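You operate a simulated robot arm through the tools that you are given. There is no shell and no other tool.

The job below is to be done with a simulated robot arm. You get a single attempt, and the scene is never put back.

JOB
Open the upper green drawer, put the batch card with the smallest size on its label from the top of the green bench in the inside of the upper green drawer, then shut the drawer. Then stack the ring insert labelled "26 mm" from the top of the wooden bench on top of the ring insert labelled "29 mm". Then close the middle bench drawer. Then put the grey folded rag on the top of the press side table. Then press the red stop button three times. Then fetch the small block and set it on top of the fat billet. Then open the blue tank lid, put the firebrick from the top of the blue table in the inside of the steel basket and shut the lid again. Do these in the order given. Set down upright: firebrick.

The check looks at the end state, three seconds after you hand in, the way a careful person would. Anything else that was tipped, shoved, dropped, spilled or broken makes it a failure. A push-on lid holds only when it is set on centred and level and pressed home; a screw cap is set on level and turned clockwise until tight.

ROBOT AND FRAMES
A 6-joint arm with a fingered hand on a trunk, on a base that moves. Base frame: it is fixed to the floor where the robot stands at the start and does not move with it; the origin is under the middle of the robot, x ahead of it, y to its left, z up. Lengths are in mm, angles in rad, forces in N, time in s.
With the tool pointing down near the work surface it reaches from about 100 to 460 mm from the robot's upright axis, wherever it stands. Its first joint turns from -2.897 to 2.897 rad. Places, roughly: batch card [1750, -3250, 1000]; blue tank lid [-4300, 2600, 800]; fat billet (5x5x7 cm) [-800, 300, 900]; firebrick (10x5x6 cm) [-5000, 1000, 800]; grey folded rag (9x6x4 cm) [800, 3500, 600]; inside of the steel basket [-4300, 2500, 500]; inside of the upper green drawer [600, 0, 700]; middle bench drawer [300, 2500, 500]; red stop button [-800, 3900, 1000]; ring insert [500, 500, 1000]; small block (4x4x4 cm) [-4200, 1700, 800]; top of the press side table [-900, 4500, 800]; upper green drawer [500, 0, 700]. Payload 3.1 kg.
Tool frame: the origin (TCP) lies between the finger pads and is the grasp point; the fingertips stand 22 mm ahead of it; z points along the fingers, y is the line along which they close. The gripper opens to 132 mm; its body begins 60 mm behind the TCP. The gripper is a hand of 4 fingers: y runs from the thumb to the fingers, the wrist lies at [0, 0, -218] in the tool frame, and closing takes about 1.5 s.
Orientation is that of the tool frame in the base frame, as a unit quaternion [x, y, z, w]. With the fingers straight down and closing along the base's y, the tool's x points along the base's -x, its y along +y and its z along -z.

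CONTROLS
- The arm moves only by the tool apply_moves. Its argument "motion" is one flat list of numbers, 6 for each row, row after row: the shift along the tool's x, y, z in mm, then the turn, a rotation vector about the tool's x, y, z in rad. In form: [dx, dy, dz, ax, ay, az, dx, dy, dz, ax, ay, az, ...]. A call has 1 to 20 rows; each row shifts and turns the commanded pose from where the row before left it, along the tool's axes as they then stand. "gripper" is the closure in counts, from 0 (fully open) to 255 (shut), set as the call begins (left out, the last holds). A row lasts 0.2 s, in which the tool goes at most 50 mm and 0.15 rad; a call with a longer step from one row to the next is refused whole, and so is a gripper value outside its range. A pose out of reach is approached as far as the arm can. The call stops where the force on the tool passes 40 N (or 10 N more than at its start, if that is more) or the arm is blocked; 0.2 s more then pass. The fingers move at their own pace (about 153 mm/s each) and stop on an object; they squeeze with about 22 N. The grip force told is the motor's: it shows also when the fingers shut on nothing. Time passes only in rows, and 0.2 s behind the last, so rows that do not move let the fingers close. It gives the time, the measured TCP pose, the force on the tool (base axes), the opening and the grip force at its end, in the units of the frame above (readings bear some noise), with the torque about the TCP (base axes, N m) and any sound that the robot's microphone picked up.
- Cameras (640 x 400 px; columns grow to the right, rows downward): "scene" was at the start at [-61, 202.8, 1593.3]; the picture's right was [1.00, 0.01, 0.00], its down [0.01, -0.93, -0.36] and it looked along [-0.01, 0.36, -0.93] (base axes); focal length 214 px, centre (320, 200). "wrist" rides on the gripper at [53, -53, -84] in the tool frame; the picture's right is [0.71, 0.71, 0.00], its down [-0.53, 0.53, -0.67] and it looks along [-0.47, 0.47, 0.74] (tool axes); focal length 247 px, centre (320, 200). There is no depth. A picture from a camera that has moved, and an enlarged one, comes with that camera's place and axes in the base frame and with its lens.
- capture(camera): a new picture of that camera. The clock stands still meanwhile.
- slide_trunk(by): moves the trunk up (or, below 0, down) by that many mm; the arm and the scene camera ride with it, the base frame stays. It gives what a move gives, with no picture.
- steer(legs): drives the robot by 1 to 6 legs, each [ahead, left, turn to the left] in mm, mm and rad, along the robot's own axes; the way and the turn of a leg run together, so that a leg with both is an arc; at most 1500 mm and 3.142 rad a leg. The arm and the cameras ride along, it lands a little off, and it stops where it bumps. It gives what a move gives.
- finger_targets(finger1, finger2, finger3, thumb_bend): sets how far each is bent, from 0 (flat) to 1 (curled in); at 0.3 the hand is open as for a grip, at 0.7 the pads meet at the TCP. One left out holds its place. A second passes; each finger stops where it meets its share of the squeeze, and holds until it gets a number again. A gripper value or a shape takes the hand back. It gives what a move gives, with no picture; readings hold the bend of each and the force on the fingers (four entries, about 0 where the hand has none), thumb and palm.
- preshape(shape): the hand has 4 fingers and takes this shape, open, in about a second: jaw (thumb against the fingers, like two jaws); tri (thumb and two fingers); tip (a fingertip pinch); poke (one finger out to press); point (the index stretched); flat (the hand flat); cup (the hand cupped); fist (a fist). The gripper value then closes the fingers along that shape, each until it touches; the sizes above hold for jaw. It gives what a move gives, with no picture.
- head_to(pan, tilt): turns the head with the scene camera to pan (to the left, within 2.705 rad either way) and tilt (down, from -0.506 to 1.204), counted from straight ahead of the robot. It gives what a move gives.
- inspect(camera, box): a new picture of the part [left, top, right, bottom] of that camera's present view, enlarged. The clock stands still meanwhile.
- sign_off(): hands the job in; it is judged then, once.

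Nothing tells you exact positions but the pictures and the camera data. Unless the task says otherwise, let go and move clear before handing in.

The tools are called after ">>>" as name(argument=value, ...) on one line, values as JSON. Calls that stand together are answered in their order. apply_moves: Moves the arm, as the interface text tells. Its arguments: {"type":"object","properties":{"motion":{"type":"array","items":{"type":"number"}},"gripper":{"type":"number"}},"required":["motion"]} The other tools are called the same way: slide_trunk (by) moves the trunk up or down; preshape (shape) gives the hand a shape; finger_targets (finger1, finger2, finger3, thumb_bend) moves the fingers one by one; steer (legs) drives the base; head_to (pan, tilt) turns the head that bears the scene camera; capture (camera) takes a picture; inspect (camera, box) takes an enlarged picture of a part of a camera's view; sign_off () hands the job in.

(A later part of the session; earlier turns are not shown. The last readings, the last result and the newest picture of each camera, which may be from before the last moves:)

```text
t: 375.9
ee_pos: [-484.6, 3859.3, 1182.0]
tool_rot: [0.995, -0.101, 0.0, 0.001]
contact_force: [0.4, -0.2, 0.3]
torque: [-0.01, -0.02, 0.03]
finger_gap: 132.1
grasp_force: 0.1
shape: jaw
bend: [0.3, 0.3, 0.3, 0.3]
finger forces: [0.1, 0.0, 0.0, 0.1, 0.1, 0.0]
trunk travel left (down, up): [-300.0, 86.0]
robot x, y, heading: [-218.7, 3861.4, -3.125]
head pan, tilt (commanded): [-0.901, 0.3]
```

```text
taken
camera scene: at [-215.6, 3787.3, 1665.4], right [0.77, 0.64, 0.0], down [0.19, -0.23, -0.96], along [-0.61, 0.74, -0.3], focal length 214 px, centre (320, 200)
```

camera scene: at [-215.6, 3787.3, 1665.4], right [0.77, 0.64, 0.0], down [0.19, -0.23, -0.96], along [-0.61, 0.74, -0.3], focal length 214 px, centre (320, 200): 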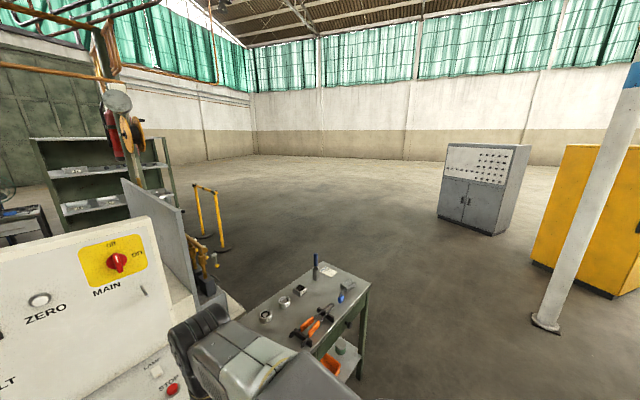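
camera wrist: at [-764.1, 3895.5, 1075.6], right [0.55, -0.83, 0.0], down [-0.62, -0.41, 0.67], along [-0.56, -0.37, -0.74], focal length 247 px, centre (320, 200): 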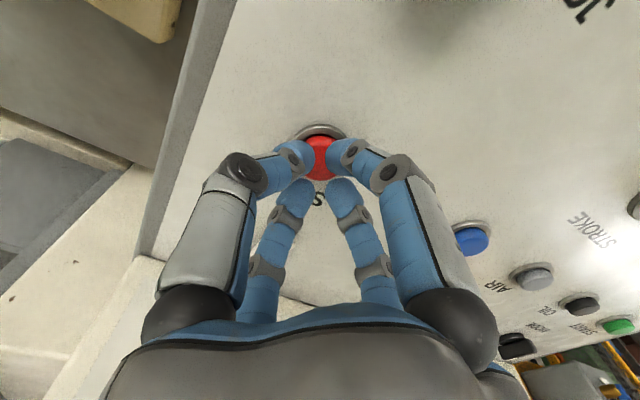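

The open floor north of the press leads west. I drive around past the side table and look again.

>>> steer(legs=[[0, -1440, 0], [1450, 0, 0]])

>>> head_to(pan=0.3, tilt=0.4)

>>> capture(camera="scene")

>>> head_to(pan=1.1, tilt=0.4)

>>> capture(camera="scene")

```text
t: 389.9
ee_pos: [-1949.4, 5340.1, 1180.8]
tool_rot: [0.992, -0.126, 0.0, 0.001]
contact_force: [-0.4, -0.1, 0.8]
torque: [0.01, 0.0, 0.01]
finger_gap: 131.7
grasp_force: 0.0
shape: jaw
bend: [0.3, 0.3, 0.3, 0.3]
finger forces: [0.0, 0.1, 0.1, 0.0, 0.1, 0.1]
trunk travel left (down, up): [-300.0, 86.0]
robot x, y, heading: [-1684.2, 5326.8, 3.107]
head pan, tilt (commanded): [-0.901, 0.3]
```

```text
t: 391.2
ee_pos: [-1948.3, 5339.5, 1181.4]
tool_rot: [0.992, -0.125, 0.001, 0.0]
contact_force: [-0.5, -0.8, 0.6]
torque: [0.02, 0.01, 0.0]
finger_gap: 131.9
grasp_force: 0.1
shape: jaw
bend: [0.3, 0.3, 0.3, 0.3]
finger forces: [0.0, 0.0, 0.1, 0.1, 0.0, 0.0]
trunk travel left (down, up): [-300.0, 86.0]
robot x, y, heading: [-1679.6, 5330.9, 3.112]
head pan, tilt (commanded): [0.3, 0.4]
```

```text
taken
camera scene: at [-1717.2, 5154.3, 1656.1], right [-0.27, 0.96, 0.0], down [0.38, 0.1, -0.92], along [-0.89, -0.25, -0.39], focal length 214 px, centre (320, 200)
```

scene: 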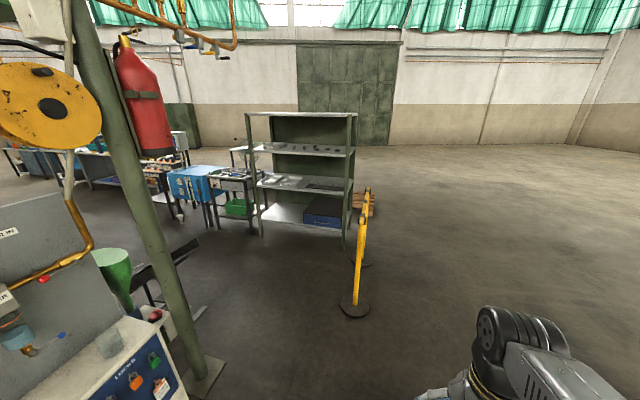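

```text
t: 392.4
ee_pos: [-1948.5, 5339.6, 1181.4]
tool_rot: [0.992, -0.125, 0.001, 0.001]
contact_force: [0.0, 0.1, -0.1]
torque: [0.04, 0.01, 0.06]
finger_gap: 132.0
grasp_force: 0.0
shape: jaw
bend: [0.3, 0.3, 0.3, 0.3]
finger forces: [0.0, 0.0, 0.1, 0.1, 0.0, 0.0]
trunk travel left (down, up): [-300.0, 86.0]
robot x, y, heading: [-1682.8, 5329.9, 3.111]
head pan, tilt (commanded): [1.1, 0.4]
```

```text
taken
camera scene: at [-1672.5, 5097.8, 1656.1], right [-0.88, 0.48, 0.0], down [0.19, 0.34, -0.92], along [-0.44, -0.81, -0.39], focal length 214 px, centre (320, 200)
```

scene: 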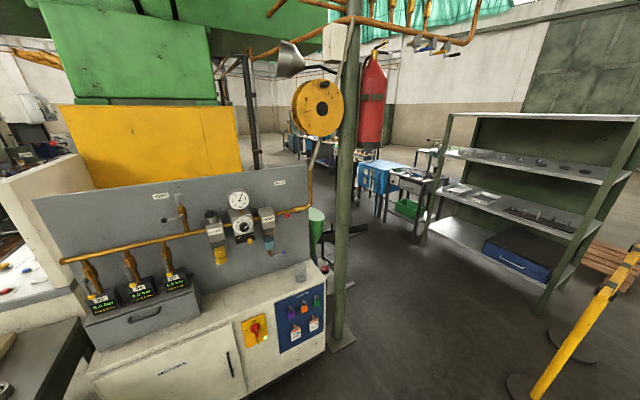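

I see the blue tank and tables to the southwest, behind a shelf. The corridor runs between the pillar and the shelf; I drive that way.

>>> steer(legs=[[1297, 720, 0], [380, 662, 0.03]])

>>> head_to(pan=1.3, tilt=0.45)

>>> capture(camera="scene")

>>> head_to(pan=0.5, tilt=0.5)

>>> capture(camera="scene")

```text
t: 403.5
ee_pos: [-3682.8, 4017.1, 1181.2]
tool_rot: [0.994, -0.111, 0.0, 0.001]
contact_force: [0.1, -0.6, -0.3]
torque: [0.0, 0.0, 0.0]
finger_gap: 131.9
grasp_force: 0.0
shape: jaw
bend: [0.3, 0.3, 0.3, 0.3]
finger forces: [0.0, 0.0, 0.0, 0.0, 0.0, 0.0]
trunk travel left (down, up): [-300.0, 86.0]
robot x, y, heading: [-3416.5, 4015.5, 3.139]
head pan, tilt (commanded): [1.1, 0.4]
```

```text
t: 404.2
ee_pos: [-3681.9, 4017.0, 1182.7]
tool_rot: [0.994, -0.111, 0.0, 0.0]
contact_force: [0.2, 0.2, 0.4]
torque: [0.0, -0.01, 0.01]
finger_gap: 131.8
grasp_force: 0.1
shape: jaw
bend: [0.3, 0.3, 0.3, 0.3]
finger forces: [0.1, 0.0, 0.0, 0.0, 0.0, 0.1]
trunk travel left (down, up): [-300.0, 86.0]
robot x, y, heading: [-3416.8, 4013.6, 3.144]
head pan, tilt (commanded): [1.3, 0.45]
```

```text
taken
camera scene: at [-3383.2, 3777.4, 1651.5], right [-0.96, 0.27, 0.0], down [0.12, 0.42, -0.9], along [-0.24, -0.87, -0.44], focal length 214 px, centre (320, 200)
```

scene: 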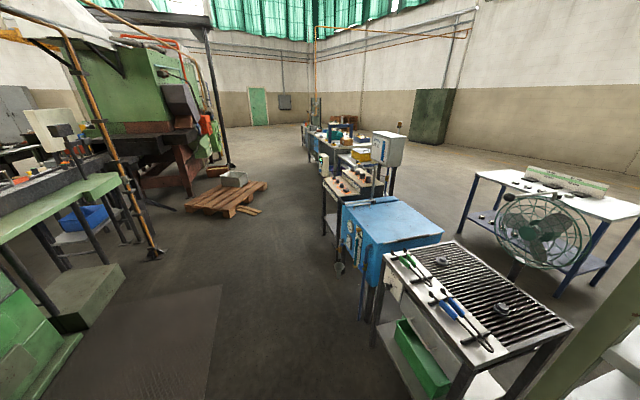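

```text
t: 405.4
ee_pos: [-3683.9, 4016.8, 1182.5]
tool_rot: [0.994, -0.111, 0.0, 0.001]
contact_force: [0.2, -1.0, 0.3]
torque: [-0.04, 0.01, 0.02]
finger_gap: 131.9
grasp_force: 0.1
shape: jaw
bend: [0.3, 0.3, 0.3, 0.3]
finger forces: [0.0, 0.1, 0.0, 0.0, 0.0, 0.0]
trunk travel left (down, up): [-300.0, 86.0]
robot x, y, heading: [-3421.1, 4017.6, 3.137]
head pan, tilt (commanded): [0.499, 0.499]
```

```text
taken
camera scene: at [-3438.3, 3822.3, 1647.0], right [-0.48, 0.88, 0.0], down [0.42, 0.23, -0.88], along [-0.77, -0.42, -0.48], focal length 214 px, centre (320, 200)
```

scene: 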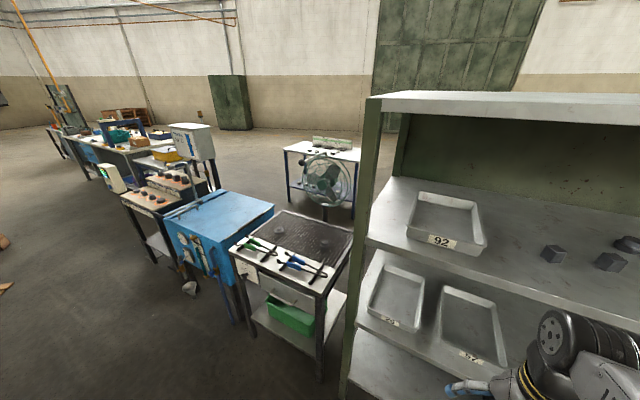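

>>> inspect(camera="scene", box=[80, 110, 290, 260])

>>> inspect(camera="scene", box=[110, 150, 220, 230])

```text
2.67 times, centred on (185, 185) of scene
camera zoom: at [-3438.3, 3822.3, 1647.0], right [-0.48, 0.88, 0.0], down [0.42, 0.23, -0.88], along [-0.77, -0.42, -0.48], focal length 572 px, centre (680, 240)
```

zoom: 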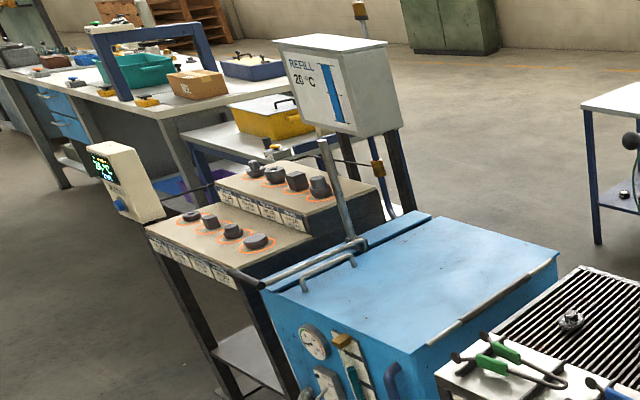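

```text
5.00 times, centred on (165, 190) of scene
camera zoom: at [-3438.3, 3822.3, 1647.0], right [-0.48, 0.88, 0.0], down [0.42, 0.23, -0.88], along [-0.77, -0.42, -0.48], focal length 1072 px, centre (1095, 250)
```

zoom: 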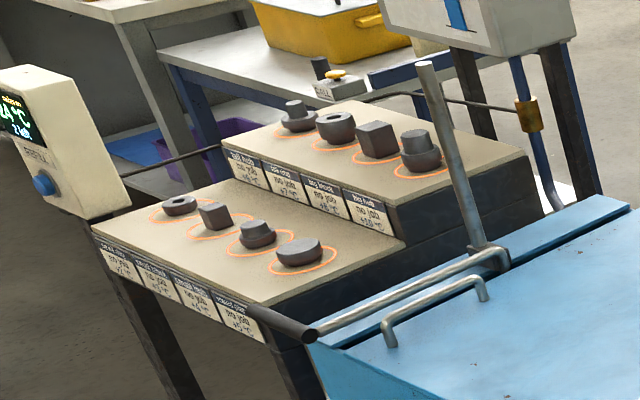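

The small block sits on the lower tier of the two-step rack just south of the tank, at about (−4164, 1717). Driving there.

>>> steer(legs=[[0, 1450, 0], [0, 850, 0]])

>>> head_to(pan=0.2, tilt=0.75)

>>> capture(camera="scene")

```text
t: 416.6
ee_pos: [-3709.0, 1741.7, 1182.4]
tool_rot: [0.994, -0.111, 0.0, 0.0]
contact_force: [0.1, -0.5, -0.3]
torque: [-0.01, 0.01, 0.0]
finger_gap: 131.8
grasp_force: 0.0
shape: jaw
bend: [0.3, 0.3, 0.3, 0.3]
finger forces: [0.0, 0.0, 0.0, 0.1, 0.0, 0.1]
trunk travel left (down, up): [-300.0, 86.0]
robot x, y, heading: [-3444.7, 1740.9, 3.14]
head pan, tilt (commanded): [0.499, 0.499]
```

```text
t: 417.4
ee_pos: [-3709.6, 1741.7, 1182.1]
tool_rot: [0.994, -0.112, 0.0, 0.001]
contact_force: [0.2, 0.6, -0.7]
torque: [0.01, 0.0, 0.0]
finger_gap: 131.7
grasp_force: 0.0
shape: jaw
bend: [0.3, 0.3, 0.3, 0.3]
finger forces: [0.0, 0.0, 0.1, 0.0, 0.1, 0.1]
trunk travel left (down, up): [-300.0, 86.0]
robot x, y, heading: [-3444.3, 1739.0, 3.144]
head pan, tilt (commanded): [0.201, 0.75]
```

```text
taken
camera scene: at [-3467.2, 1574.3, 1625.1], right [-0.2, 0.98, 0.0], down [0.67, 0.13, -0.73], along [-0.72, -0.14, -0.68], focal length 214 px, centre (320, 200)
```

scene: 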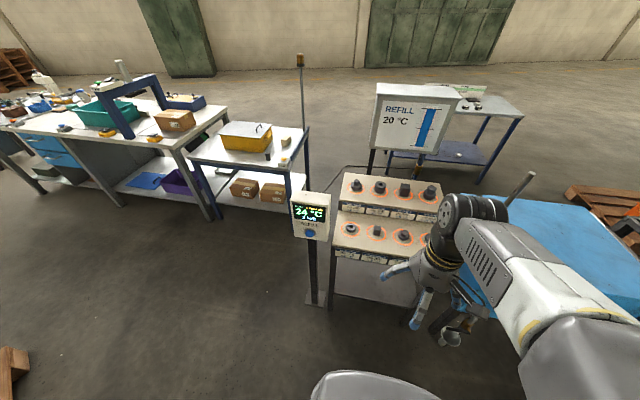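

>>> inspect(camera="scene", box=[310, 160, 460, 270])

>>> inspect(camera="scene", box=[180, 60, 320, 220])

```text
3.64 times, centred on (385, 215) of scene
camera zoom: at [-3467.2, 1574.3, 1625.1], right [-0.2, 0.98, 0.0], down [0.67, 0.13, -0.73], along [-0.72, -0.14, -0.68], focal length 780 px, centre (84, 146)
```

zoom: 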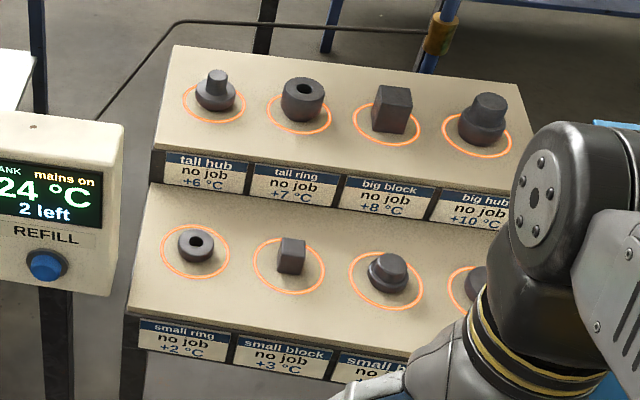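

```text
2.50 times, centred on (250, 140) of scene
camera zoom: at [-3467.2, 1574.3, 1625.1], right [-0.2, 0.98, 0.0], down [0.67, 0.13, -0.73], along [-0.72, -0.14, -0.68], focal length 536 px, centre (495, 350)
```

zoom: 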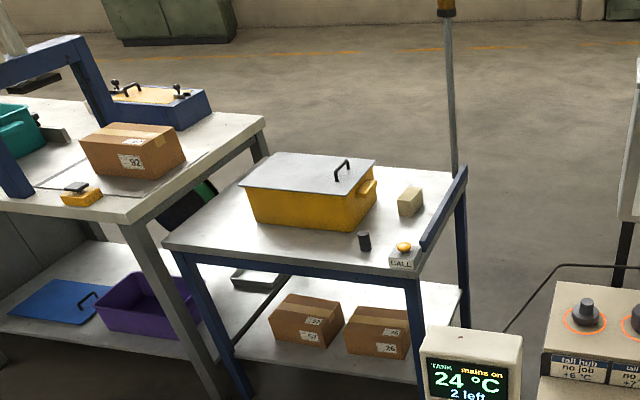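

The lower-tier cube labelled "small block" is at about (−4167, 1708), top z≈838. I drive up to the rack.

>>> steer(legs=[[290, 28, 0]])

>>> apply_moves(motion=[-37, 8, 0, 0, 0, 0, -37, 8, 0, 0, 0, 0, -37, 8, 0, 0, 0, 0, -37, 8, 0, 0, 0, 0])

>>> capture(camera="wrist")

```text
t: 419.4
ee_pos: [-4004.7, 1713.7, 1182.5]
tool_rot: [0.994, -0.111, 0.0, 0.001]
contact_force: [-0.4, 0.9, 0.0]
torque: [0.01, 0.02, 0.0]
finger_gap: 131.8
grasp_force: 0.1
shape: jaw
bend: [0.3, 0.3, 0.3, 0.3]
finger forces: [0.0, 0.0, 0.0, 0.0, 0.1, 0.0]
trunk travel left (down, up): [-300.0, 86.0]
robot x, y, heading: [-3738.4, 1712.6, 3.132]
head pan, tilt (commanded): [0.201, 0.75]
```

```text
t: 420.4
ee_pos: [-4159.3, 1717.6, 1181.6]
tool_rot: [0.994, -0.11, 0.001, 0.001]
contact_force: [-0.1, -0.1, 0.4]
torque: [-0.02, 0.03, -0.01]
finger_gap: 132.1
grasp_force: 0.1
shape: jaw
bend: [0.3, 0.3, 0.3, 0.3]
finger forces: [0.0, 0.0, 0.1, 0.0, 0.0, 0.1]
trunk travel left (down, up): [-300.0, 86.0]
robot x, y, heading: [-3739.0, 1712.4, 3.142]
head pan, tilt (commanded): [0.201, 0.75]
```

```text
taken
camera wrist: at [-4095.6, 1758.6, 1266.5], right [0.53, -0.85, 0.0], down [-0.63, -0.4, 0.67], along [-0.56, -0.36, -0.74], focal length 247 px, centre (320, 200)
```

wrist: 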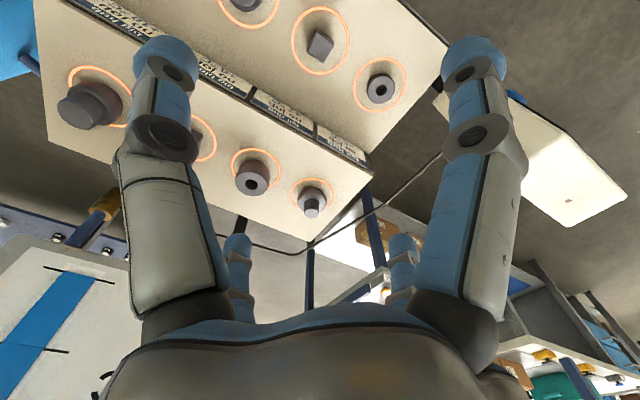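

>>> inspect(camera="wrist", box=[270, 0, 370, 90])

```text
4.44 times, centred on (320, 45) of wrist
camera zoom: at [-4095.6, 1758.6, 1266.5], right [0.53, -0.85, 0.0], down [-0.63, -0.4, 0.67], along [-0.56, -0.36, -0.74], focal length 1098 px, centre (320, 889)
```

zoom: 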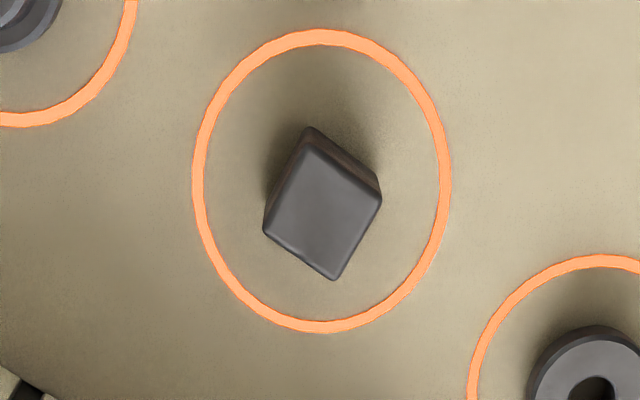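

The block sits right below the hand and is aligned with the room axes. I turn the hand to match and lower with the trunk.

>>> apply_moves(motion=[-3.0, 2.7, 0, 0, 0, -0.1, 0, 0, 0, 0, 0, -0.1])

>>> slide_trunk(by=-240)

>>> capture(camera="wrist")

>>> capture(camera="scene")

```text
t: 421.0
ee_pos: [-4159.5, 1715.8, 1180.8]
tool_rot: [1.0, -0.01, 0.001, 0.001]
contact_force: [-0.7, -0.1, 0.0]
torque: [0.0, -0.02, 0.03]
finger_gap: 131.9
grasp_force: 0.0
shape: jaw
bend: [0.3, 0.3, 0.3, 0.3]
finger forces: [0.0, 0.1, 0.0, 0.0, 0.0, 0.0]
trunk travel left (down, up): [-300.0, 86.0]
robot x, y, heading: [-3741.3, 1710.3, 3.14]
head pan, tilt (commanded): [0.201, 0.75]
```

```text
t: 423.5
ee_pos: [-4159.5, 1714.8, 942.2]
tool_rot: [1.0, -0.012, 0.0, 0.002]
contact_force: [-0.5, 1.0, 0.0]
torque: [0.01, 0.0, 0.0]
finger_gap: 131.8
grasp_force: 0.1
shape: jaw
bend: [0.3, 0.3, 0.3, 0.3]
finger forces: [0.1, 0.1, 0.1, 0.1, 0.1, 0.0]
trunk travel left (down, up): [-60.0, 326.0]
robot x, y, heading: [-3739.4, 1709.1, 3.14]
head pan, tilt (commanded): [0.201, 0.75]
```

```text
taken
camera wrist: at [-4105.7, 1767.8, 1026.1], right [0.69, -0.72, 0.0], down [-0.54, -0.51, 0.67], along [-0.48, -0.46, -0.74], focal length 247 px, centre (320, 200)
```

wrist: 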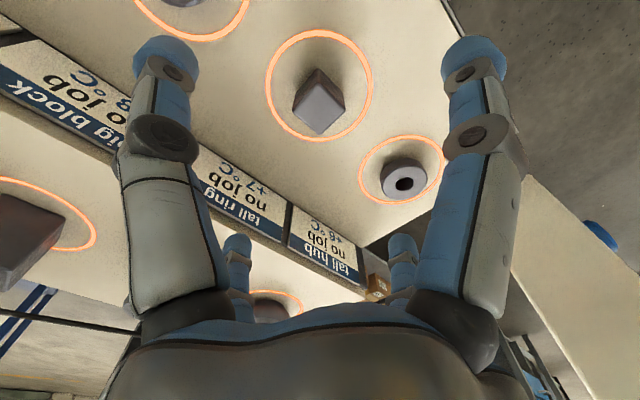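

```text
taken
camera scene: at [-3760.7, 1546.7, 1384.7], right [-0.2, 0.98, 0.0], down [0.67, 0.13, -0.73], along [-0.72, -0.14, -0.68], focal length 214 px, centre (320, 200)
```

scene: 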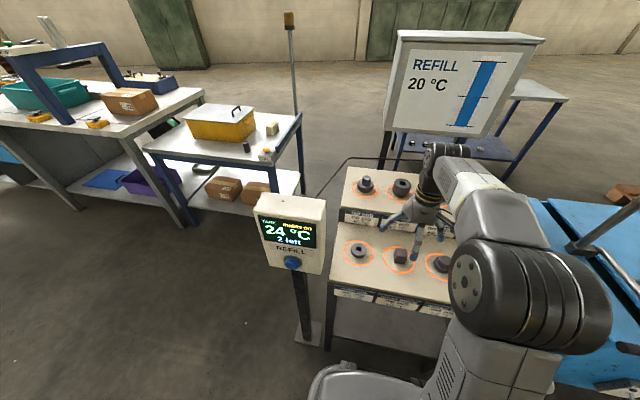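

Aligned. Descending to grip height.

>>> apply_moves(motion=[0, 0, 40, 0, 0, 0, 0, 0, 35, 0, 0, 0, 0, 0, 20, 0, 0, 0, 0, 0, 10, 0, 0, 0])

>>> capture(camera="wrist")

```text
t: 424.5
ee_pos: [-4159.6, 1716.1, 834.0]
tool_rot: [1.0, -0.012, 0.0, 0.001]
contact_force: [-0.7, 0.0, 0.0]
torque: [-0.01, 0.01, -0.02]
finger_gap: 131.7
grasp_force: 0.0
shape: jaw
bend: [0.3, 0.3, 0.3, 0.3]
finger forces: [0.0, 0.1, 0.0, 0.0, 0.0, 0.0]
trunk travel left (down, up): [-60.0, 326.0]
robot x, y, heading: [-3738.3, 1712.4, 3.135]
head pan, tilt (commanded): [0.201, 0.75]
```

```text
taken
camera wrist: at [-4105.7, 1768.6, 920.0], right [0.69, -0.72, 0.0], down [-0.54, -0.51, 0.67], along [-0.48, -0.46, -0.74], focal length 247 px, centre (320, 200)
```

wrist: 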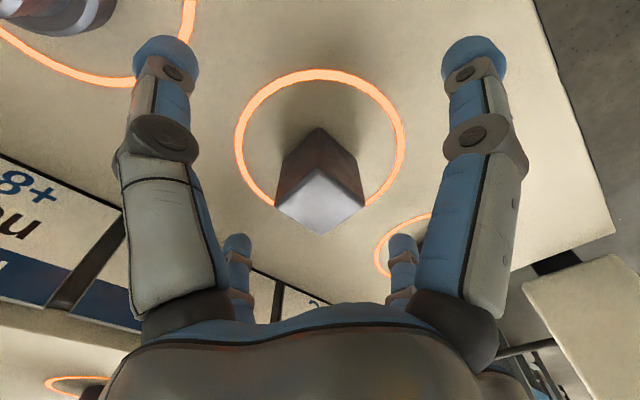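

>>> finger_targets(finger1=0.62, finger2=0.62, finger3=0.62, thumb_bend=0.62)

>>> capture(camera="wrist")

```text
t: 425.5
ee_pos: [-4159.8, 1715.7, 834.3]
tool_rot: [1.0, -0.012, 0.0, 0.001]
contact_force: [-0.6, 0.0, 0.0]
torque: [-0.01, -0.03, -0.01]
finger_gap: 14.5
grasp_force: 1.7
shape: fingers
bend: [0.61, 0.6, 0.6, 0.61]
finger forces: [0.6, 1.1, 1.1, 0.0, 0.8, 0.0]
trunk travel left (down, up): [-60.0, 326.0]
robot x, y, heading: [-3740.4, 1711.2, 3.135]
head pan, tilt (commanded): [0.201, 0.75]
```

```text
taken
camera wrist: at [-4105.8, 1768.6, 920.2], right [0.69, -0.72, 0.0], down [-0.54, -0.51, 0.67], along [-0.48, -0.46, -0.74], focal length 247 px, centre (320, 200)
```

wrist: 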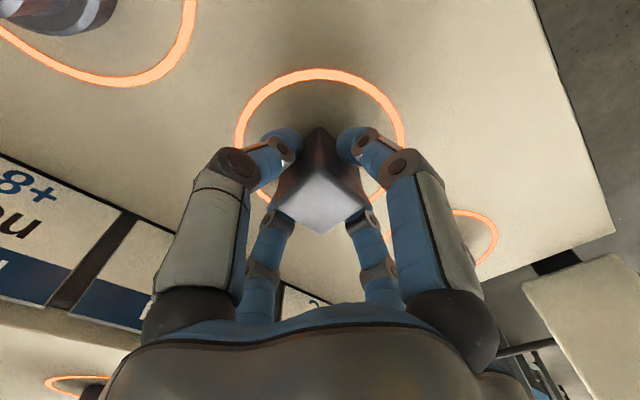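

Light contact on all four faces; I increase the squeeze and lift.

>>> finger_targets(finger1=0.78, finger2=0.78, finger3=0.78, thumb_bend=0.78)

>>> apply_moves(motion=[0, 0, -8, 0, 0, 0, 0, 0, -12, 0, 0, 0, 0, 0, -20, 0, 0, 0, 0, 0, -30, 0, 0, 0, 0, 0, -40, 0, 0, 0])

>>> capture(camera="wrist")

```text
t: 426.5
ee_pos: [-4159.6, 1716.3, 834.7]
tool_rot: [1.0, -0.011, 0.0, 0.001]
contact_force: [0.4, 0.3, -0.2]
torque: [-0.03, 0.01, 0.01]
finger_gap: 10.7
grasp_force: 17.5
shape: fingers
bend: [0.62, 0.6, 0.61, 0.65]
finger forces: [6.4, 7.5, 6.5, 0.1, 15.9, 0.0]
trunk travel left (down, up): [-60.0, 326.0]
robot x, y, heading: [-3739.5, 1715.1, 3.138]
head pan, tilt (commanded): [0.201, 0.75]
```

```text
t: 427.7
ee_pos: [-4159.7, 1714.7, 945.3]
tool_rot: [1.0, -0.012, 0.0, 0.0]
contact_force: [0.5, -0.3, -3.0]
torque: [0.02, 0.0, -0.02]
finger_gap: 10.7
grasp_force: 17.8
shape: fingers
bend: [0.62, 0.6, 0.61, 0.65]
finger forces: [6.2, 7.5, 6.5, 0.1, 15.5, 0.1]
trunk travel left (down, up): [-60.0, 326.0]
robot x, y, heading: [-3739.5, 1711.2, 3.139]
head pan, tilt (commanded): [0.201, 0.75]
```

```text
taken
camera wrist: at [-4106.0, 1767.3, 1030.4], right [0.69, -0.72, 0.0], down [-0.54, -0.51, 0.67], along [-0.48, -0.46, -0.74], focal length 247 px, centre (320, 200)
```

wrist: 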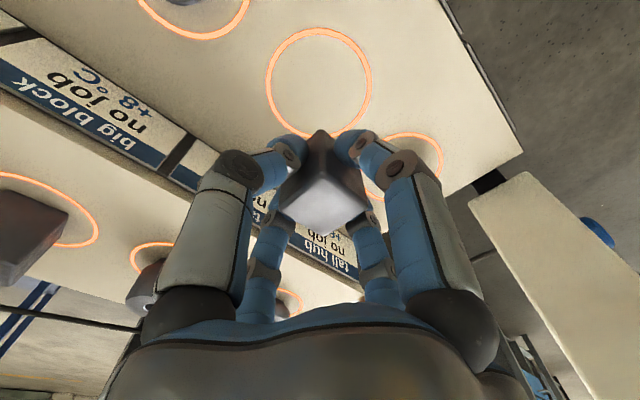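

Block held. I retract and take the known route back around the press to the billet bench.

>>> slide_trunk(by=240)

>>> apply_moves(motion=[38.8, -0.8, 0, 0, 0, 0, 38.8, -0.8, 0, 0, 0, 0, 38.8, -0.8, 0, 0, 0, 0, 38.8, -0.8, 0, 0, 0, 0])

>>> steer(legs=[[-320, 0, 0]])

>>> head_to(pan=2.6, tilt=0.4)

>>> capture(camera="scene")

>>> head_to(pan=1.7, tilt=0.4)

>>> capture(camera="scene")

>>> head_to(pan=-2.5, tilt=0.4)

>>> capture(camera="scene")

```text
t: 430.2
ee_pos: [-4160.1, 1715.1, 1185.3]
tool_rot: [1.0, -0.011, 0.0, 0.001]
contact_force: [0.4, -0.7, -2.7]
torque: [0.0, 0.02, -0.01]
finger_gap: 10.3
grasp_force: 17.4
shape: fingers
bend: [0.62, 0.6, 0.61, 0.65]
finger forces: [6.2, 7.5, 6.4, 0.1, 15.5, 0.0]
trunk travel left (down, up): [-300.0, 86.0]
robot x, y, heading: [-3741.1, 1710.6, 3.14]
head pan, tilt (commanded): [0.201, 0.75]
```

```text
t: 431.2
ee_pos: [-4003.1, 1715.0, 1187.2]
tool_rot: [1.0, -0.011, -0.002, 0.001]
contact_force: [0.3, -0.5, -4.1]
torque: [-0.01, 0.02, 0.0]
finger_gap: 10.4
grasp_force: 17.9
shape: fingers
bend: [0.62, 0.6, 0.61, 0.65]
finger forces: [6.3, 7.6, 6.5, 0.0, 14.7, 0.0]
trunk travel left (down, up): [-300.0, 86.0]
robot x, y, heading: [-3739.0, 1713.1, 3.135]
head pan, tilt (commanded): [0.201, 0.75]
```

```text
t: 433.3
ee_pos: [-3688.8, 1713.6, 1186.6]
tool_rot: [1.0, -0.012, 0.0, 0.001]
contact_force: [-0.4, -0.7, -2.9]
torque: [0.03, -0.01, -0.01]
finger_gap: 10.2
grasp_force: 17.8
shape: fingers
bend: [0.62, 0.6, 0.61, 0.65]
finger forces: [6.4, 7.6, 6.6, 0.1, 14.8, 0.0]
trunk travel left (down, up): [-300.0, 86.0]
robot x, y, heading: [-3422.0, 1709.4, 3.138]
head pan, tilt (commanded): [0.201, 0.75]
```

```text
t: 435.5
ee_pos: [-3691.0, 1714.6, 1187.0]
tool_rot: [1.0, -0.013, 0.0, 0.001]
contact_force: [-0.4, 0.2, -2.8]
torque: [0.0, 0.02, 0.02]
finger_gap: 10.3
grasp_force: 17.3
shape: fingers
bend: [0.62, 0.6, 0.61, 0.65]
finger forces: [6.4, 7.6, 6.4, 0.1, 14.7, 0.0]
trunk travel left (down, up): [-300.0, 86.0]
robot x, y, heading: [-3425.1, 1711.4, 3.137]
head pan, tilt (commanded): [2.601, 0.4]
```

```text
taken
camera scene: at [-3286.5, 1513.6, 1656.1], right [-0.52, -0.85, 0.0], down [-0.33, 0.2, -0.92], along [0.79, -0.48, -0.39], focal length 214 px, centre (320, 200)
```

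scene: 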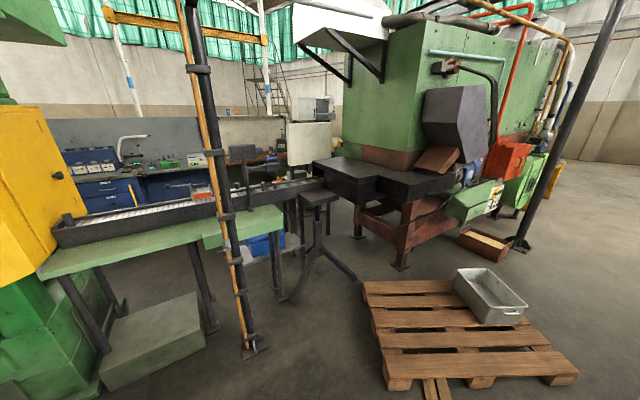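

```text
t: 436.7
ee_pos: [-3690.4, 1714.8, 1186.8]
tool_rot: [1.0, -0.013, 0.0, 0.001]
contact_force: [0.6, 0.0, -3.9]
torque: [-0.03, 0.03, 0.01]
finger_gap: 10.4
grasp_force: 17.6
shape: fingers
bend: [0.62, 0.6, 0.61, 0.65]
finger forces: [6.2, 7.6, 6.4, 0.0, 14.8, 0.0]
trunk travel left (down, up): [-300.0, 86.0]
robot x, y, heading: [-3424.7, 1710.4, 3.141]
head pan, tilt (commanded): [1.7, 0.4]
```

```text
taken
camera scene: at [-3354.0, 1469.8, 1656.1], right [-0.99, -0.13, 0.0], down [-0.05, 0.39, -0.92], along [0.12, -0.91, -0.39], focal length 214 px, centre (320, 200)
```

scene: 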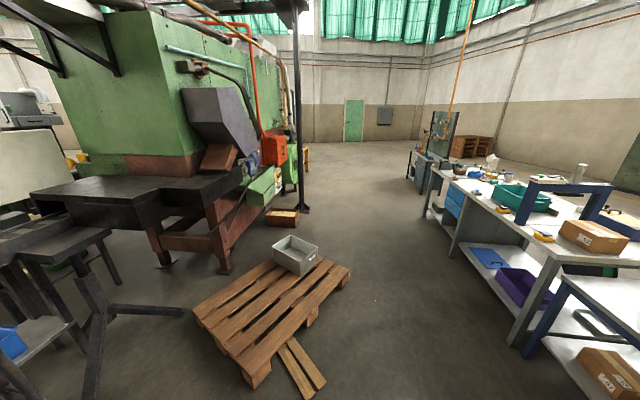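

```text
t: 440.1
ee_pos: [-3689.2, 1714.0, 1186.9]
tool_rot: [1.0, -0.013, 0.0, 0.0]
contact_force: [-0.9, 0.1, -2.3]
torque: [0.01, 0.03, -0.04]
finger_gap: 10.0
grasp_force: 17.7
shape: fingers
bend: [0.62, 0.6, 0.61, 0.65]
finger forces: [6.3, 7.6, 6.5, 0.0, 14.8, 0.0]
trunk travel left (down, up): [-300.0, 86.0]
robot x, y, heading: [-3427.3, 1709.2, 3.139]
head pan, tilt (commanded): [-2.499, 0.4]
```

```text
taken
camera scene: at [-3291.3, 1617.0, 1656.1], right [0.6, -0.8, 0.0], down [-0.31, -0.23, -0.92], along [0.74, 0.55, -0.39], focal length 214 px, centre (320, 200)
```

scene: 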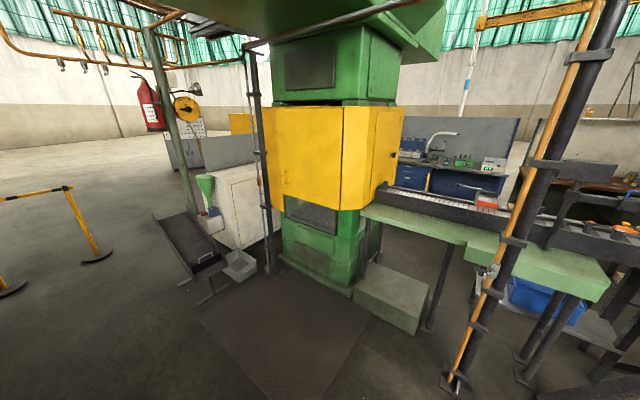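

There is no passage on this side of the roller line, so I return by the north route.

>>> steer(legs=[[0, -1150, 0], [0, -1150, 0], [-425, -640, 0]])

>>> head_to(pan=0.0, tilt=0.6)

```text
t: 455.2
ee_pos: [-3195.0, 4660.0, 1185.4]
tool_rot: [1.0, -0.031, 0.0, 0.001]
contact_force: [1.2, 0.8, -2.6]
torque: [0.0, 0.03, 0.0]
finger_gap: 10.0
grasp_force: 17.3
shape: fingers
bend: [0.62, 0.6, 0.61, 0.66]
finger forces: [6.3, 7.5, 6.4, 0.1, 14.8, 0.1]
trunk travel left (down, up): [-300.0, 86.0]
robot x, y, heading: [-2928.2, 4647.0, 3.103]
head pan, tilt (commanded): [-2.499, 0.4]
```

```text
t: 457.5
ee_pos: [-3193.8, 4660.4, 1185.7]
tool_rot: [1.0, -0.03, 0.0, 0.001]
contact_force: [-0.8, 0.5, -2.9]
torque: [0.03, -0.01, -0.04]
finger_gap: 10.3
grasp_force: 17.9
shape: fingers
bend: [0.62, 0.6, 0.61, 0.66]
finger forces: [6.3, 7.6, 6.5, 0.0, 14.8, 0.0]
trunk travel left (down, up): [-300.0, 86.0]
robot x, y, heading: [-2926.9, 4650.0, 3.103]
head pan, tilt (commanded): [0.0, 0.6]
```

>>> steer(legs=[[0, 0, 0.038], [-1244, -680, 0], [-1385, 0, 0]])

```text
t: 471.6
ee_pos: [-524.0, 5297.8, 1185.6]
tool_rot: [1.0, -0.019, 0.0, 0.001]
contact_force: [-0.1, -0.2, -3.3]
torque: [0.0, -0.02, 0.03]
finger_gap: 10.0
grasp_force: 18.0
shape: fingers
bend: [0.62, 0.6, 0.61, 0.66]
finger forces: [6.2, 7.8, 6.5, 0.0, 14.6, 0.0]
trunk travel left (down, up): [-300.0, 86.0]
robot x, y, heading: [-260.2, 5291.1, 3.123]
head pan, tilt (commanded): [0.0, 0.6]
```

>>> steer(legs=[[45, 1400, 0.018], [0, 1450, 0], [0, 1400, 0]])

>>> head_to(pan=0.4, tilt=0.7)

>>> capture(camera="scene")

```text
t: 491.9
ee_pos: [-448.4, 1041.2, 1186.2]
tool_rot: [1.0, 0.018, 0.0, 0.0]
contact_force: [-0.4, -1.4, -3.4]
torque: [0.02, 0.01, -0.01]
finger_gap: 10.1
grasp_force: 17.9
shape: fingers
bend: [0.62, 0.6, 0.61, 0.66]
finger forces: [6.3, 7.6, 6.4, 0.1, 14.7, 0.0]
trunk travel left (down, up): [-300.0, 86.0]
robot x, y, heading: [-187.6, 1053.7, -3.082]
head pan, tilt (commanded): [0.0, 0.6]
```

```text
t: 492.8
ee_pos: [-450.1, 1041.5, 1185.5]
tool_rot: [1.0, 0.018, 0.0, 0.001]
contact_force: [-0.3, -0.1, -2.4]
torque: [0.0, -0.03, 0.0]
finger_gap: 10.2
grasp_force: 17.4
shape: fingers
bend: [0.62, 0.6, 0.61, 0.66]
finger forces: [6.4, 7.7, 6.5, 0.0, 14.7, 0.0]
trunk travel left (down, up): [-300.0, 86.0]
robot x, y, heading: [-186.5, 1054.5, -3.082]
head pan, tilt (commanded): [0.4, 0.7]
```

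```text
taken
camera scene: at [-192.5, 872.1, 1629.3], right [-0.44, 0.9, 0.0], down [0.58, 0.28, -0.76], along [-0.69, -0.34, -0.64], focal length 214 px, centre (320, 200)
```

scene: 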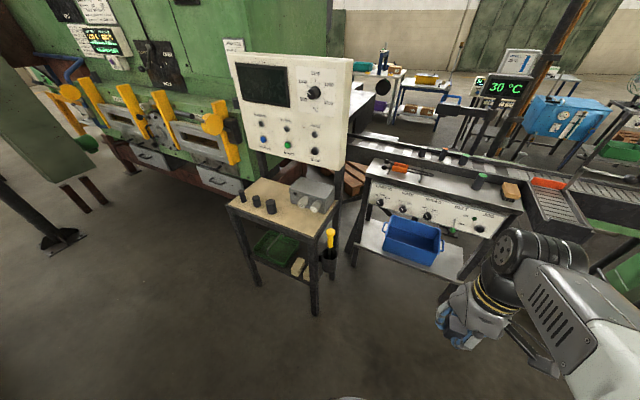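

>>> inspect(camera="scene", box=[215, 160, 355, 270])

```text
3.64 times, centred on (285, 215) of scene
camera zoom: at [-192.5, 872.1, 1629.3], right [-0.44, 0.9, 0.0], down [0.58, 0.28, -0.76], along [-0.69, -0.34, -0.64], focal length 780 px, centre (447, 146)
```

zoom: 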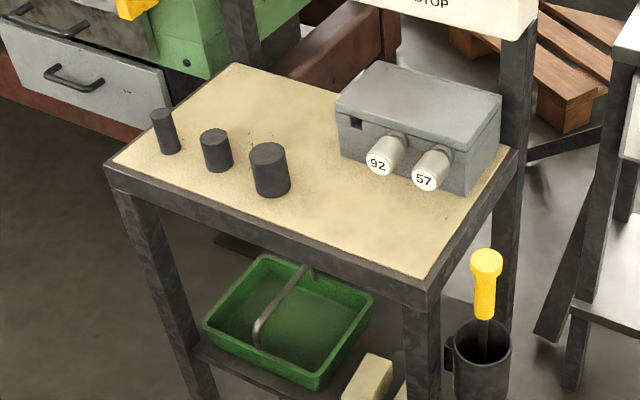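

The fat billet is the rightmost, at about (−791, 306), top z≈954. I straighten the heading and move in front of it.

>>> steer(legs=[[0, 0, -0.06], [0, 750, 0], [190, 0, 0]])

>>> apply_moves(motion=[-33, 0, 0, 0, 0, 0, -33, 0, 0, 0, 0, 0])

>>> head_to(pan=0.1, tilt=0.9)

>>> capture(camera="scene")

>>> capture(camera="wrist")

```text
t: 498.5
ee_pos: [-638.5, 293.4, 1186.3]
tool_rot: [1.0, -0.003, 0.0, 0.001]
contact_force: [0.0, -0.2, -3.3]
torque: [-0.02, -0.03, 0.03]
finger_gap: 9.9
grasp_force: 17.5
shape: fingers
bend: [0.62, 0.6, 0.61, 0.66]
finger forces: [6.2, 7.7, 6.5, 0.0, 14.6, 0.0]
trunk travel left (down, up): [-300.0, 86.0]
robot x, y, heading: [-369.7, 292.5, -3.128]
head pan, tilt (commanded): [0.4, 0.7]
```

```text
t: 499.1
ee_pos: [-707.5, 294.3, 1184.6]
tool_rot: [1.0, -0.003, 0.001, 0.0]
contact_force: [-0.1, -0.1, -3.3]
torque: [0.02, 0.0, 0.0]
finger_gap: 9.7
grasp_force: 17.6
shape: fingers
bend: [0.62, 0.6, 0.61, 0.66]
finger forces: [6.4, 7.8, 6.4, 0.0, 14.3, 0.1]
trunk travel left (down, up): [-300.0, 86.0]
robot x, y, heading: [-372.2, 291.8, -3.132]
head pan, tilt (commanded): [0.4, 0.7]
```

```text
t: 499.9
ee_pos: [-705.0, 293.1, 1184.9]
tool_rot: [1.0, -0.003, 0.0, 0.001]
contact_force: [0.7, -0.8, -3.3]
torque: [0.02, -0.02, -0.02]
finger_gap: 10.0
grasp_force: 17.3
shape: fingers
bend: [0.62, 0.6, 0.61, 0.66]
finger forces: [6.4, 7.8, 6.5, 0.0, 14.4, 0.0]
trunk travel left (down, up): [-300.0, 86.0]
robot x, y, heading: [-374.5, 292.2, -3.13]
head pan, tilt (commanded): [0.099, 0.901]
```

```text
taken
camera scene: at [-386.7, 138.1, 1613.1], right [-0.11, 0.99, 0.0], down [0.78, 0.09, -0.62], along [-0.62, -0.07, -0.78], focal length 214 px, centre (320, 200)
```

scene: 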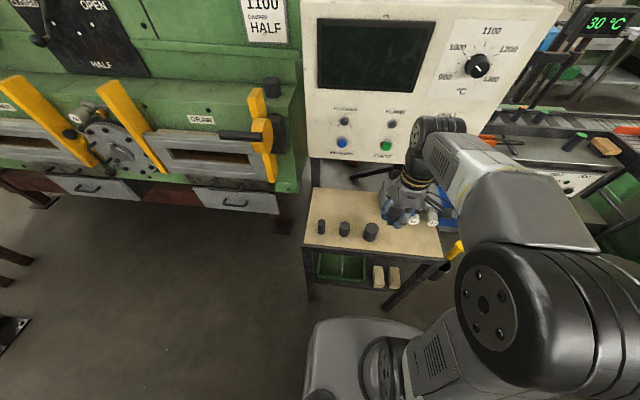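

```text
taken
camera wrist: at [-651.9, 346.3, 1270.3], right [0.7, -0.71, 0.0], down [-0.53, -0.52, 0.67], along [-0.48, -0.47, -0.74], focal length 247 px, centre (320, 200)
```

wrist: 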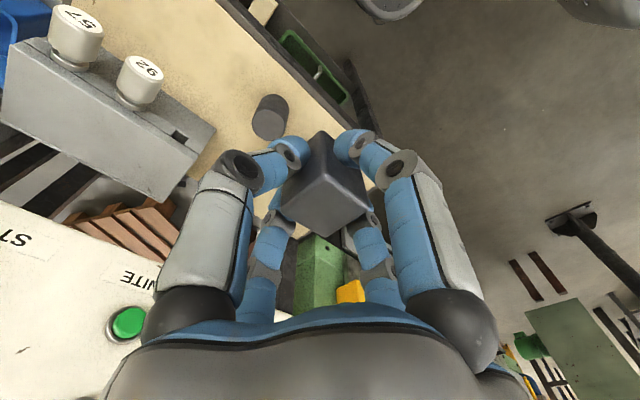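

>>> inspect(camera="wrist", box=[230, 70, 340, 160])

>>> inspect(camera="scene", box=[300, 180, 450, 270])

```text
4.44 times, centred on (285, 115) of wrist
camera zoom: at [-651.9, 346.3, 1270.3], right [0.7, -0.71, 0.0], down [-0.53, -0.52, 0.67], along [-0.48, -0.47, -0.74], focal length 1098 px, centre (476, 578)
```

zoom: 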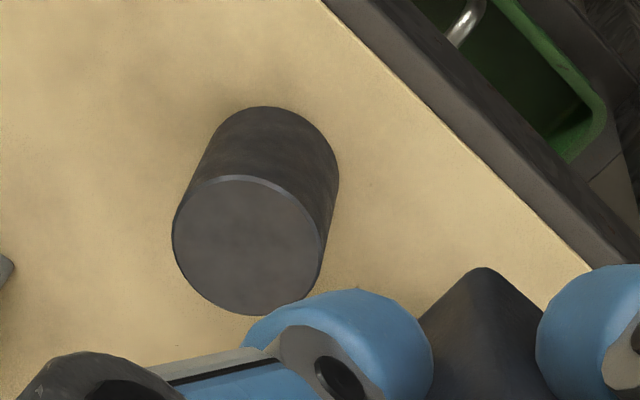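

```text
4.27 times, centred on (375, 225) of scene
camera zoom: at [-386.7, 138.1, 1613.1], right [-0.11, 0.99, 0.0], down [0.78, 0.09, -0.62], along [-0.62, -0.07, -0.78], focal length 915 px, centre (85, 93)
```

zoom: 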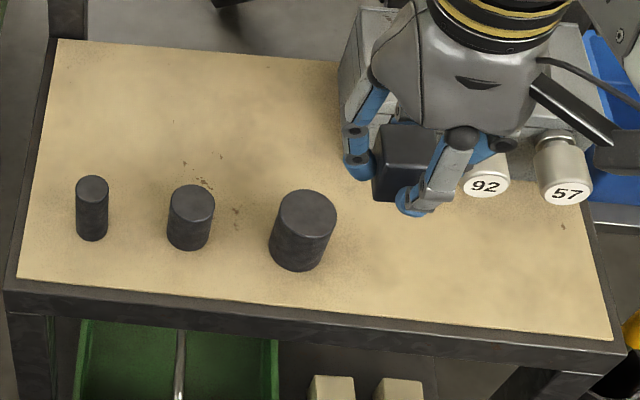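

Refined: fat billet at (−823, 286), top z≈914. I move above it.

>>> apply_moves(motion=[-39, 2.3, 0, 0, 0, 0, -39, 2.3, 0, 0, 0, 0, -39, 2.3, 0, 0, 0, 0])

>>> slide_trunk(by=-150)

>>> capture(camera="wrist")

>>> capture(camera="scene")

```text
t: 500.7
ee_pos: [-823.9, 286.8, 1184.3]
tool_rot: [1.0, -0.003, 0.002, 0.001]
contact_force: [-0.3, -0.7, -3.0]
torque: [0.01, -0.03, 0.01]
finger_gap: 9.4
grasp_force: 18.0
shape: fingers
bend: [0.62, 0.6, 0.61, 0.66]
finger forces: [6.3, 7.9, 6.6, 0.1, 14.1, 0.0]
trunk travel left (down, up): [-300.0, 86.0]
robot x, y, heading: [-373.0, 293.1, -3.136]
head pan, tilt (commanded): [0.099, 0.901]
```

```text
t: 502.5
ee_pos: [-823.0, 286.6, 1037.3]
tool_rot: [1.0, -0.002, 0.0, 0.0]
contact_force: [0.3, 0.3, -3.5]
torque: [0.0, -0.02, 0.0]
finger_gap: 9.9
grasp_force: 17.3
shape: fingers
bend: [0.62, 0.6, 0.61, 0.66]
finger forces: [6.3, 7.9, 6.5, 0.1, 14.2, 0.1]
trunk travel left (down, up): [-150.0, 236.0]
robot x, y, heading: [-369.4, 293.5, -3.125]
head pan, tilt (commanded): [0.099, 0.901]
```

```text
taken
camera wrist: at [-770.0, 340.3, 1121.4], right [0.7, -0.71, 0.0], down [-0.53, -0.52, 0.67], along [-0.48, -0.47, -0.74], focal length 247 px, centre (320, 200)
```

wrist: 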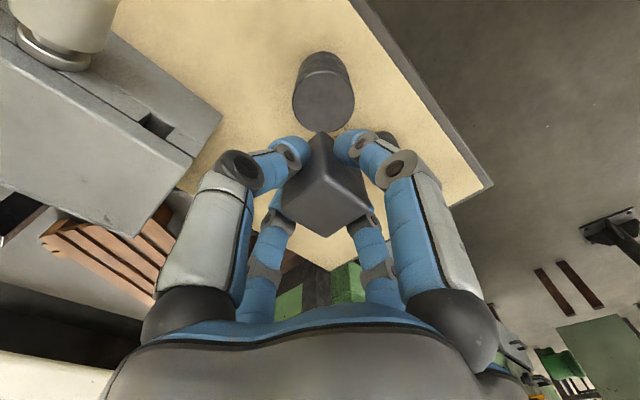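

```text
taken
camera scene: at [-386.6, 138.2, 1463.8], right [-0.11, 0.99, 0.0], down [0.78, 0.09, -0.62], along [-0.62, -0.07, -0.78], focal length 214 px, centre (320, 200)
```

scene: 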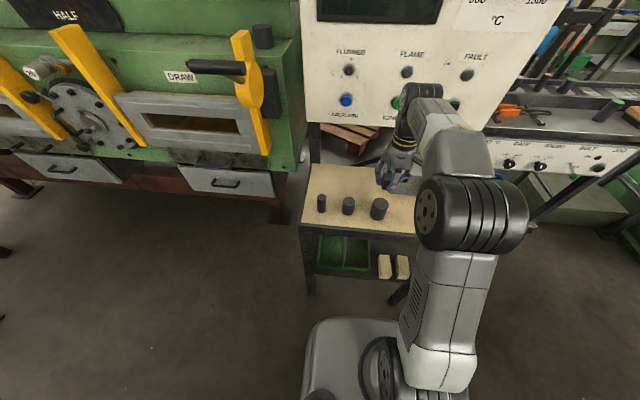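

>>> inspect(camera="wrist", box=[260, 40, 390, 150])

>>> inspect(camera="scene", box=[340, 150, 440, 240])

```text
3.64 times, centred on (325, 95) of wrist
camera zoom: at [-770.0, 340.3, 1121.4], right [0.7, -0.71, 0.0], down [-0.53, -0.52, 0.67], along [-0.48, -0.47, -0.74], focal length 898 px, centre (302, 582)
```

zoom: 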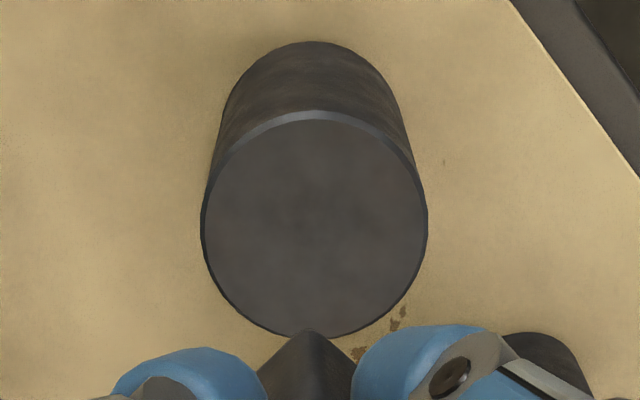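

```text
4.44 times, centred on (390, 195) of scene
camera zoom: at [-386.6, 138.2, 1463.8], right [-0.11, 0.99, 0.0], down [0.78, 0.09, -0.62], along [-0.62, -0.07, -0.78], focal length 953 px, centre (9, 222)
```

zoom: 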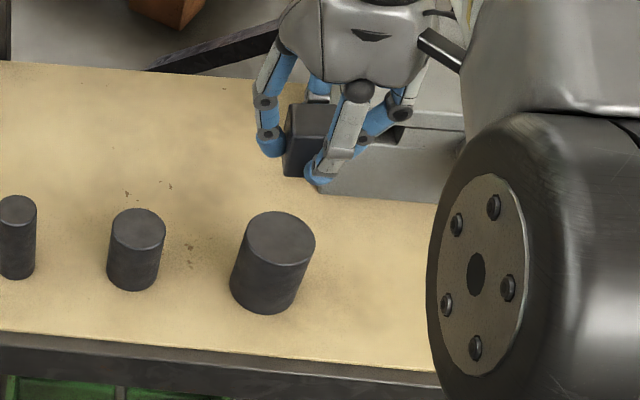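

Block and billet are aligned within ~1 mm. Lowering.

>>> apply_moves(motion=[0, 0, 30, 0, 0, 0, 0, 0, 20, 0, 0, 0, 0, 0, 12, 0, 0, 0])

>>> capture(camera="wrist")

>>> inspect(camera="scene", box=[340, 150, 440, 240])

```text
t: 503.3
ee_pos: [-822.6, 285.6, 974.8]
tool_rot: [1.0, -0.002, 0.0, 0.002]
contact_force: [0.9, 0.2, -3.6]
torque: [0.0, 0.01, -0.01]
finger_gap: 9.9
grasp_force: 17.7
shape: fingers
bend: [0.62, 0.6, 0.61, 0.66]
finger forces: [6.2, 7.9, 6.5, 0.0, 14.1, 0.0]
trunk travel left (down, up): [-150.0, 236.0]
robot x, y, heading: [-376.6, 293.1, -3.126]
head pan, tilt (commanded): [0.099, 0.901]
```

```text
taken
camera wrist: at [-770.4, 339.5, 1060.1], right [0.7, -0.71, 0.0], down [-0.53, -0.52, 0.67], along [-0.48, -0.47, -0.74], focal length 247 px, centre (320, 200)
```

wrist: 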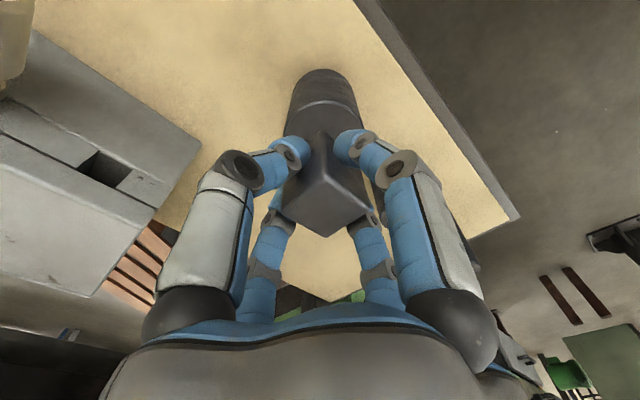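

```text
4.44 times, centred on (390, 195) of scene
camera zoom: at [-386.8, 138.2, 1463.9], right [-0.11, 0.99, 0.0], down [0.78, 0.09, -0.62], along [-0.62, -0.07, -0.78], focal length 953 px, centre (9, 222)
```

zoom: 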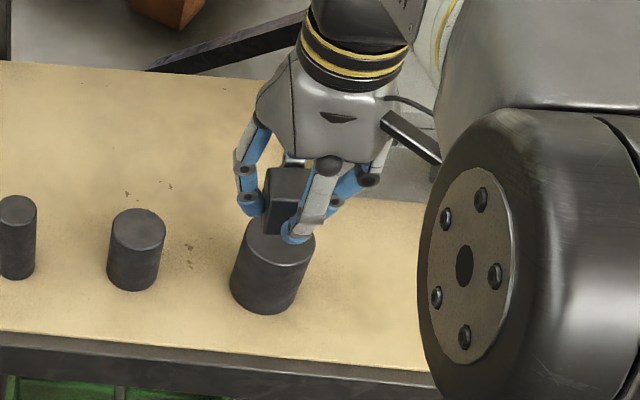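

>>> apply_moves(motion=[0, 0, 5, 0, 0, 0, 0, 0, 4, 0, 0, 0, 0, 0, 3, 0, 0, 0])

>>> apply_moves(motion=[0, 0, 2, 0, 0, 0, 0, 0, 2, 0, 0, 0])

```text
t: 504.1
ee_pos: [-822.3, 285.6, 963.1]
tool_rot: [1.0, -0.002, 0.0, 0.001]
contact_force: [-0.3, -0.1, -2.8]
torque: [-0.02, -0.01, 0.02]
finger_gap: 9.8
grasp_force: 16.9
shape: fingers
bend: [0.62, 0.6, 0.61, 0.66]
finger forces: [6.3, 7.9, 6.5, 0.1, 14.1, 0.0]
trunk travel left (down, up): [-150.0, 236.0]
robot x, y, heading: [-374.3, 294.6, -3.128]
head pan, tilt (commanded): [0.099, 0.901]
```

```text
t: 504.7
ee_pos: [-822.6, 285.3, 960.5]
tool_rot: [1.0, -0.004, -0.002, 0.001]
contact_force: [0.1, 1.0, 4.5]
torque: [-0.07, 0.01, 0.0]
finger_gap: 9.8
grasp_force: 18.9
shape: fingers
bend: [0.62, 0.6, 0.61, 0.66]
finger forces: [6.8, 8.2, 7.1, 0.1, 15.1, 0.1]
trunk travel left (down, up): [-150.0, 236.0]
robot x, y, heading: [-376.0, 292.5, -3.126]
head pan, tilt (commanded): [0.099, 0.901]
```

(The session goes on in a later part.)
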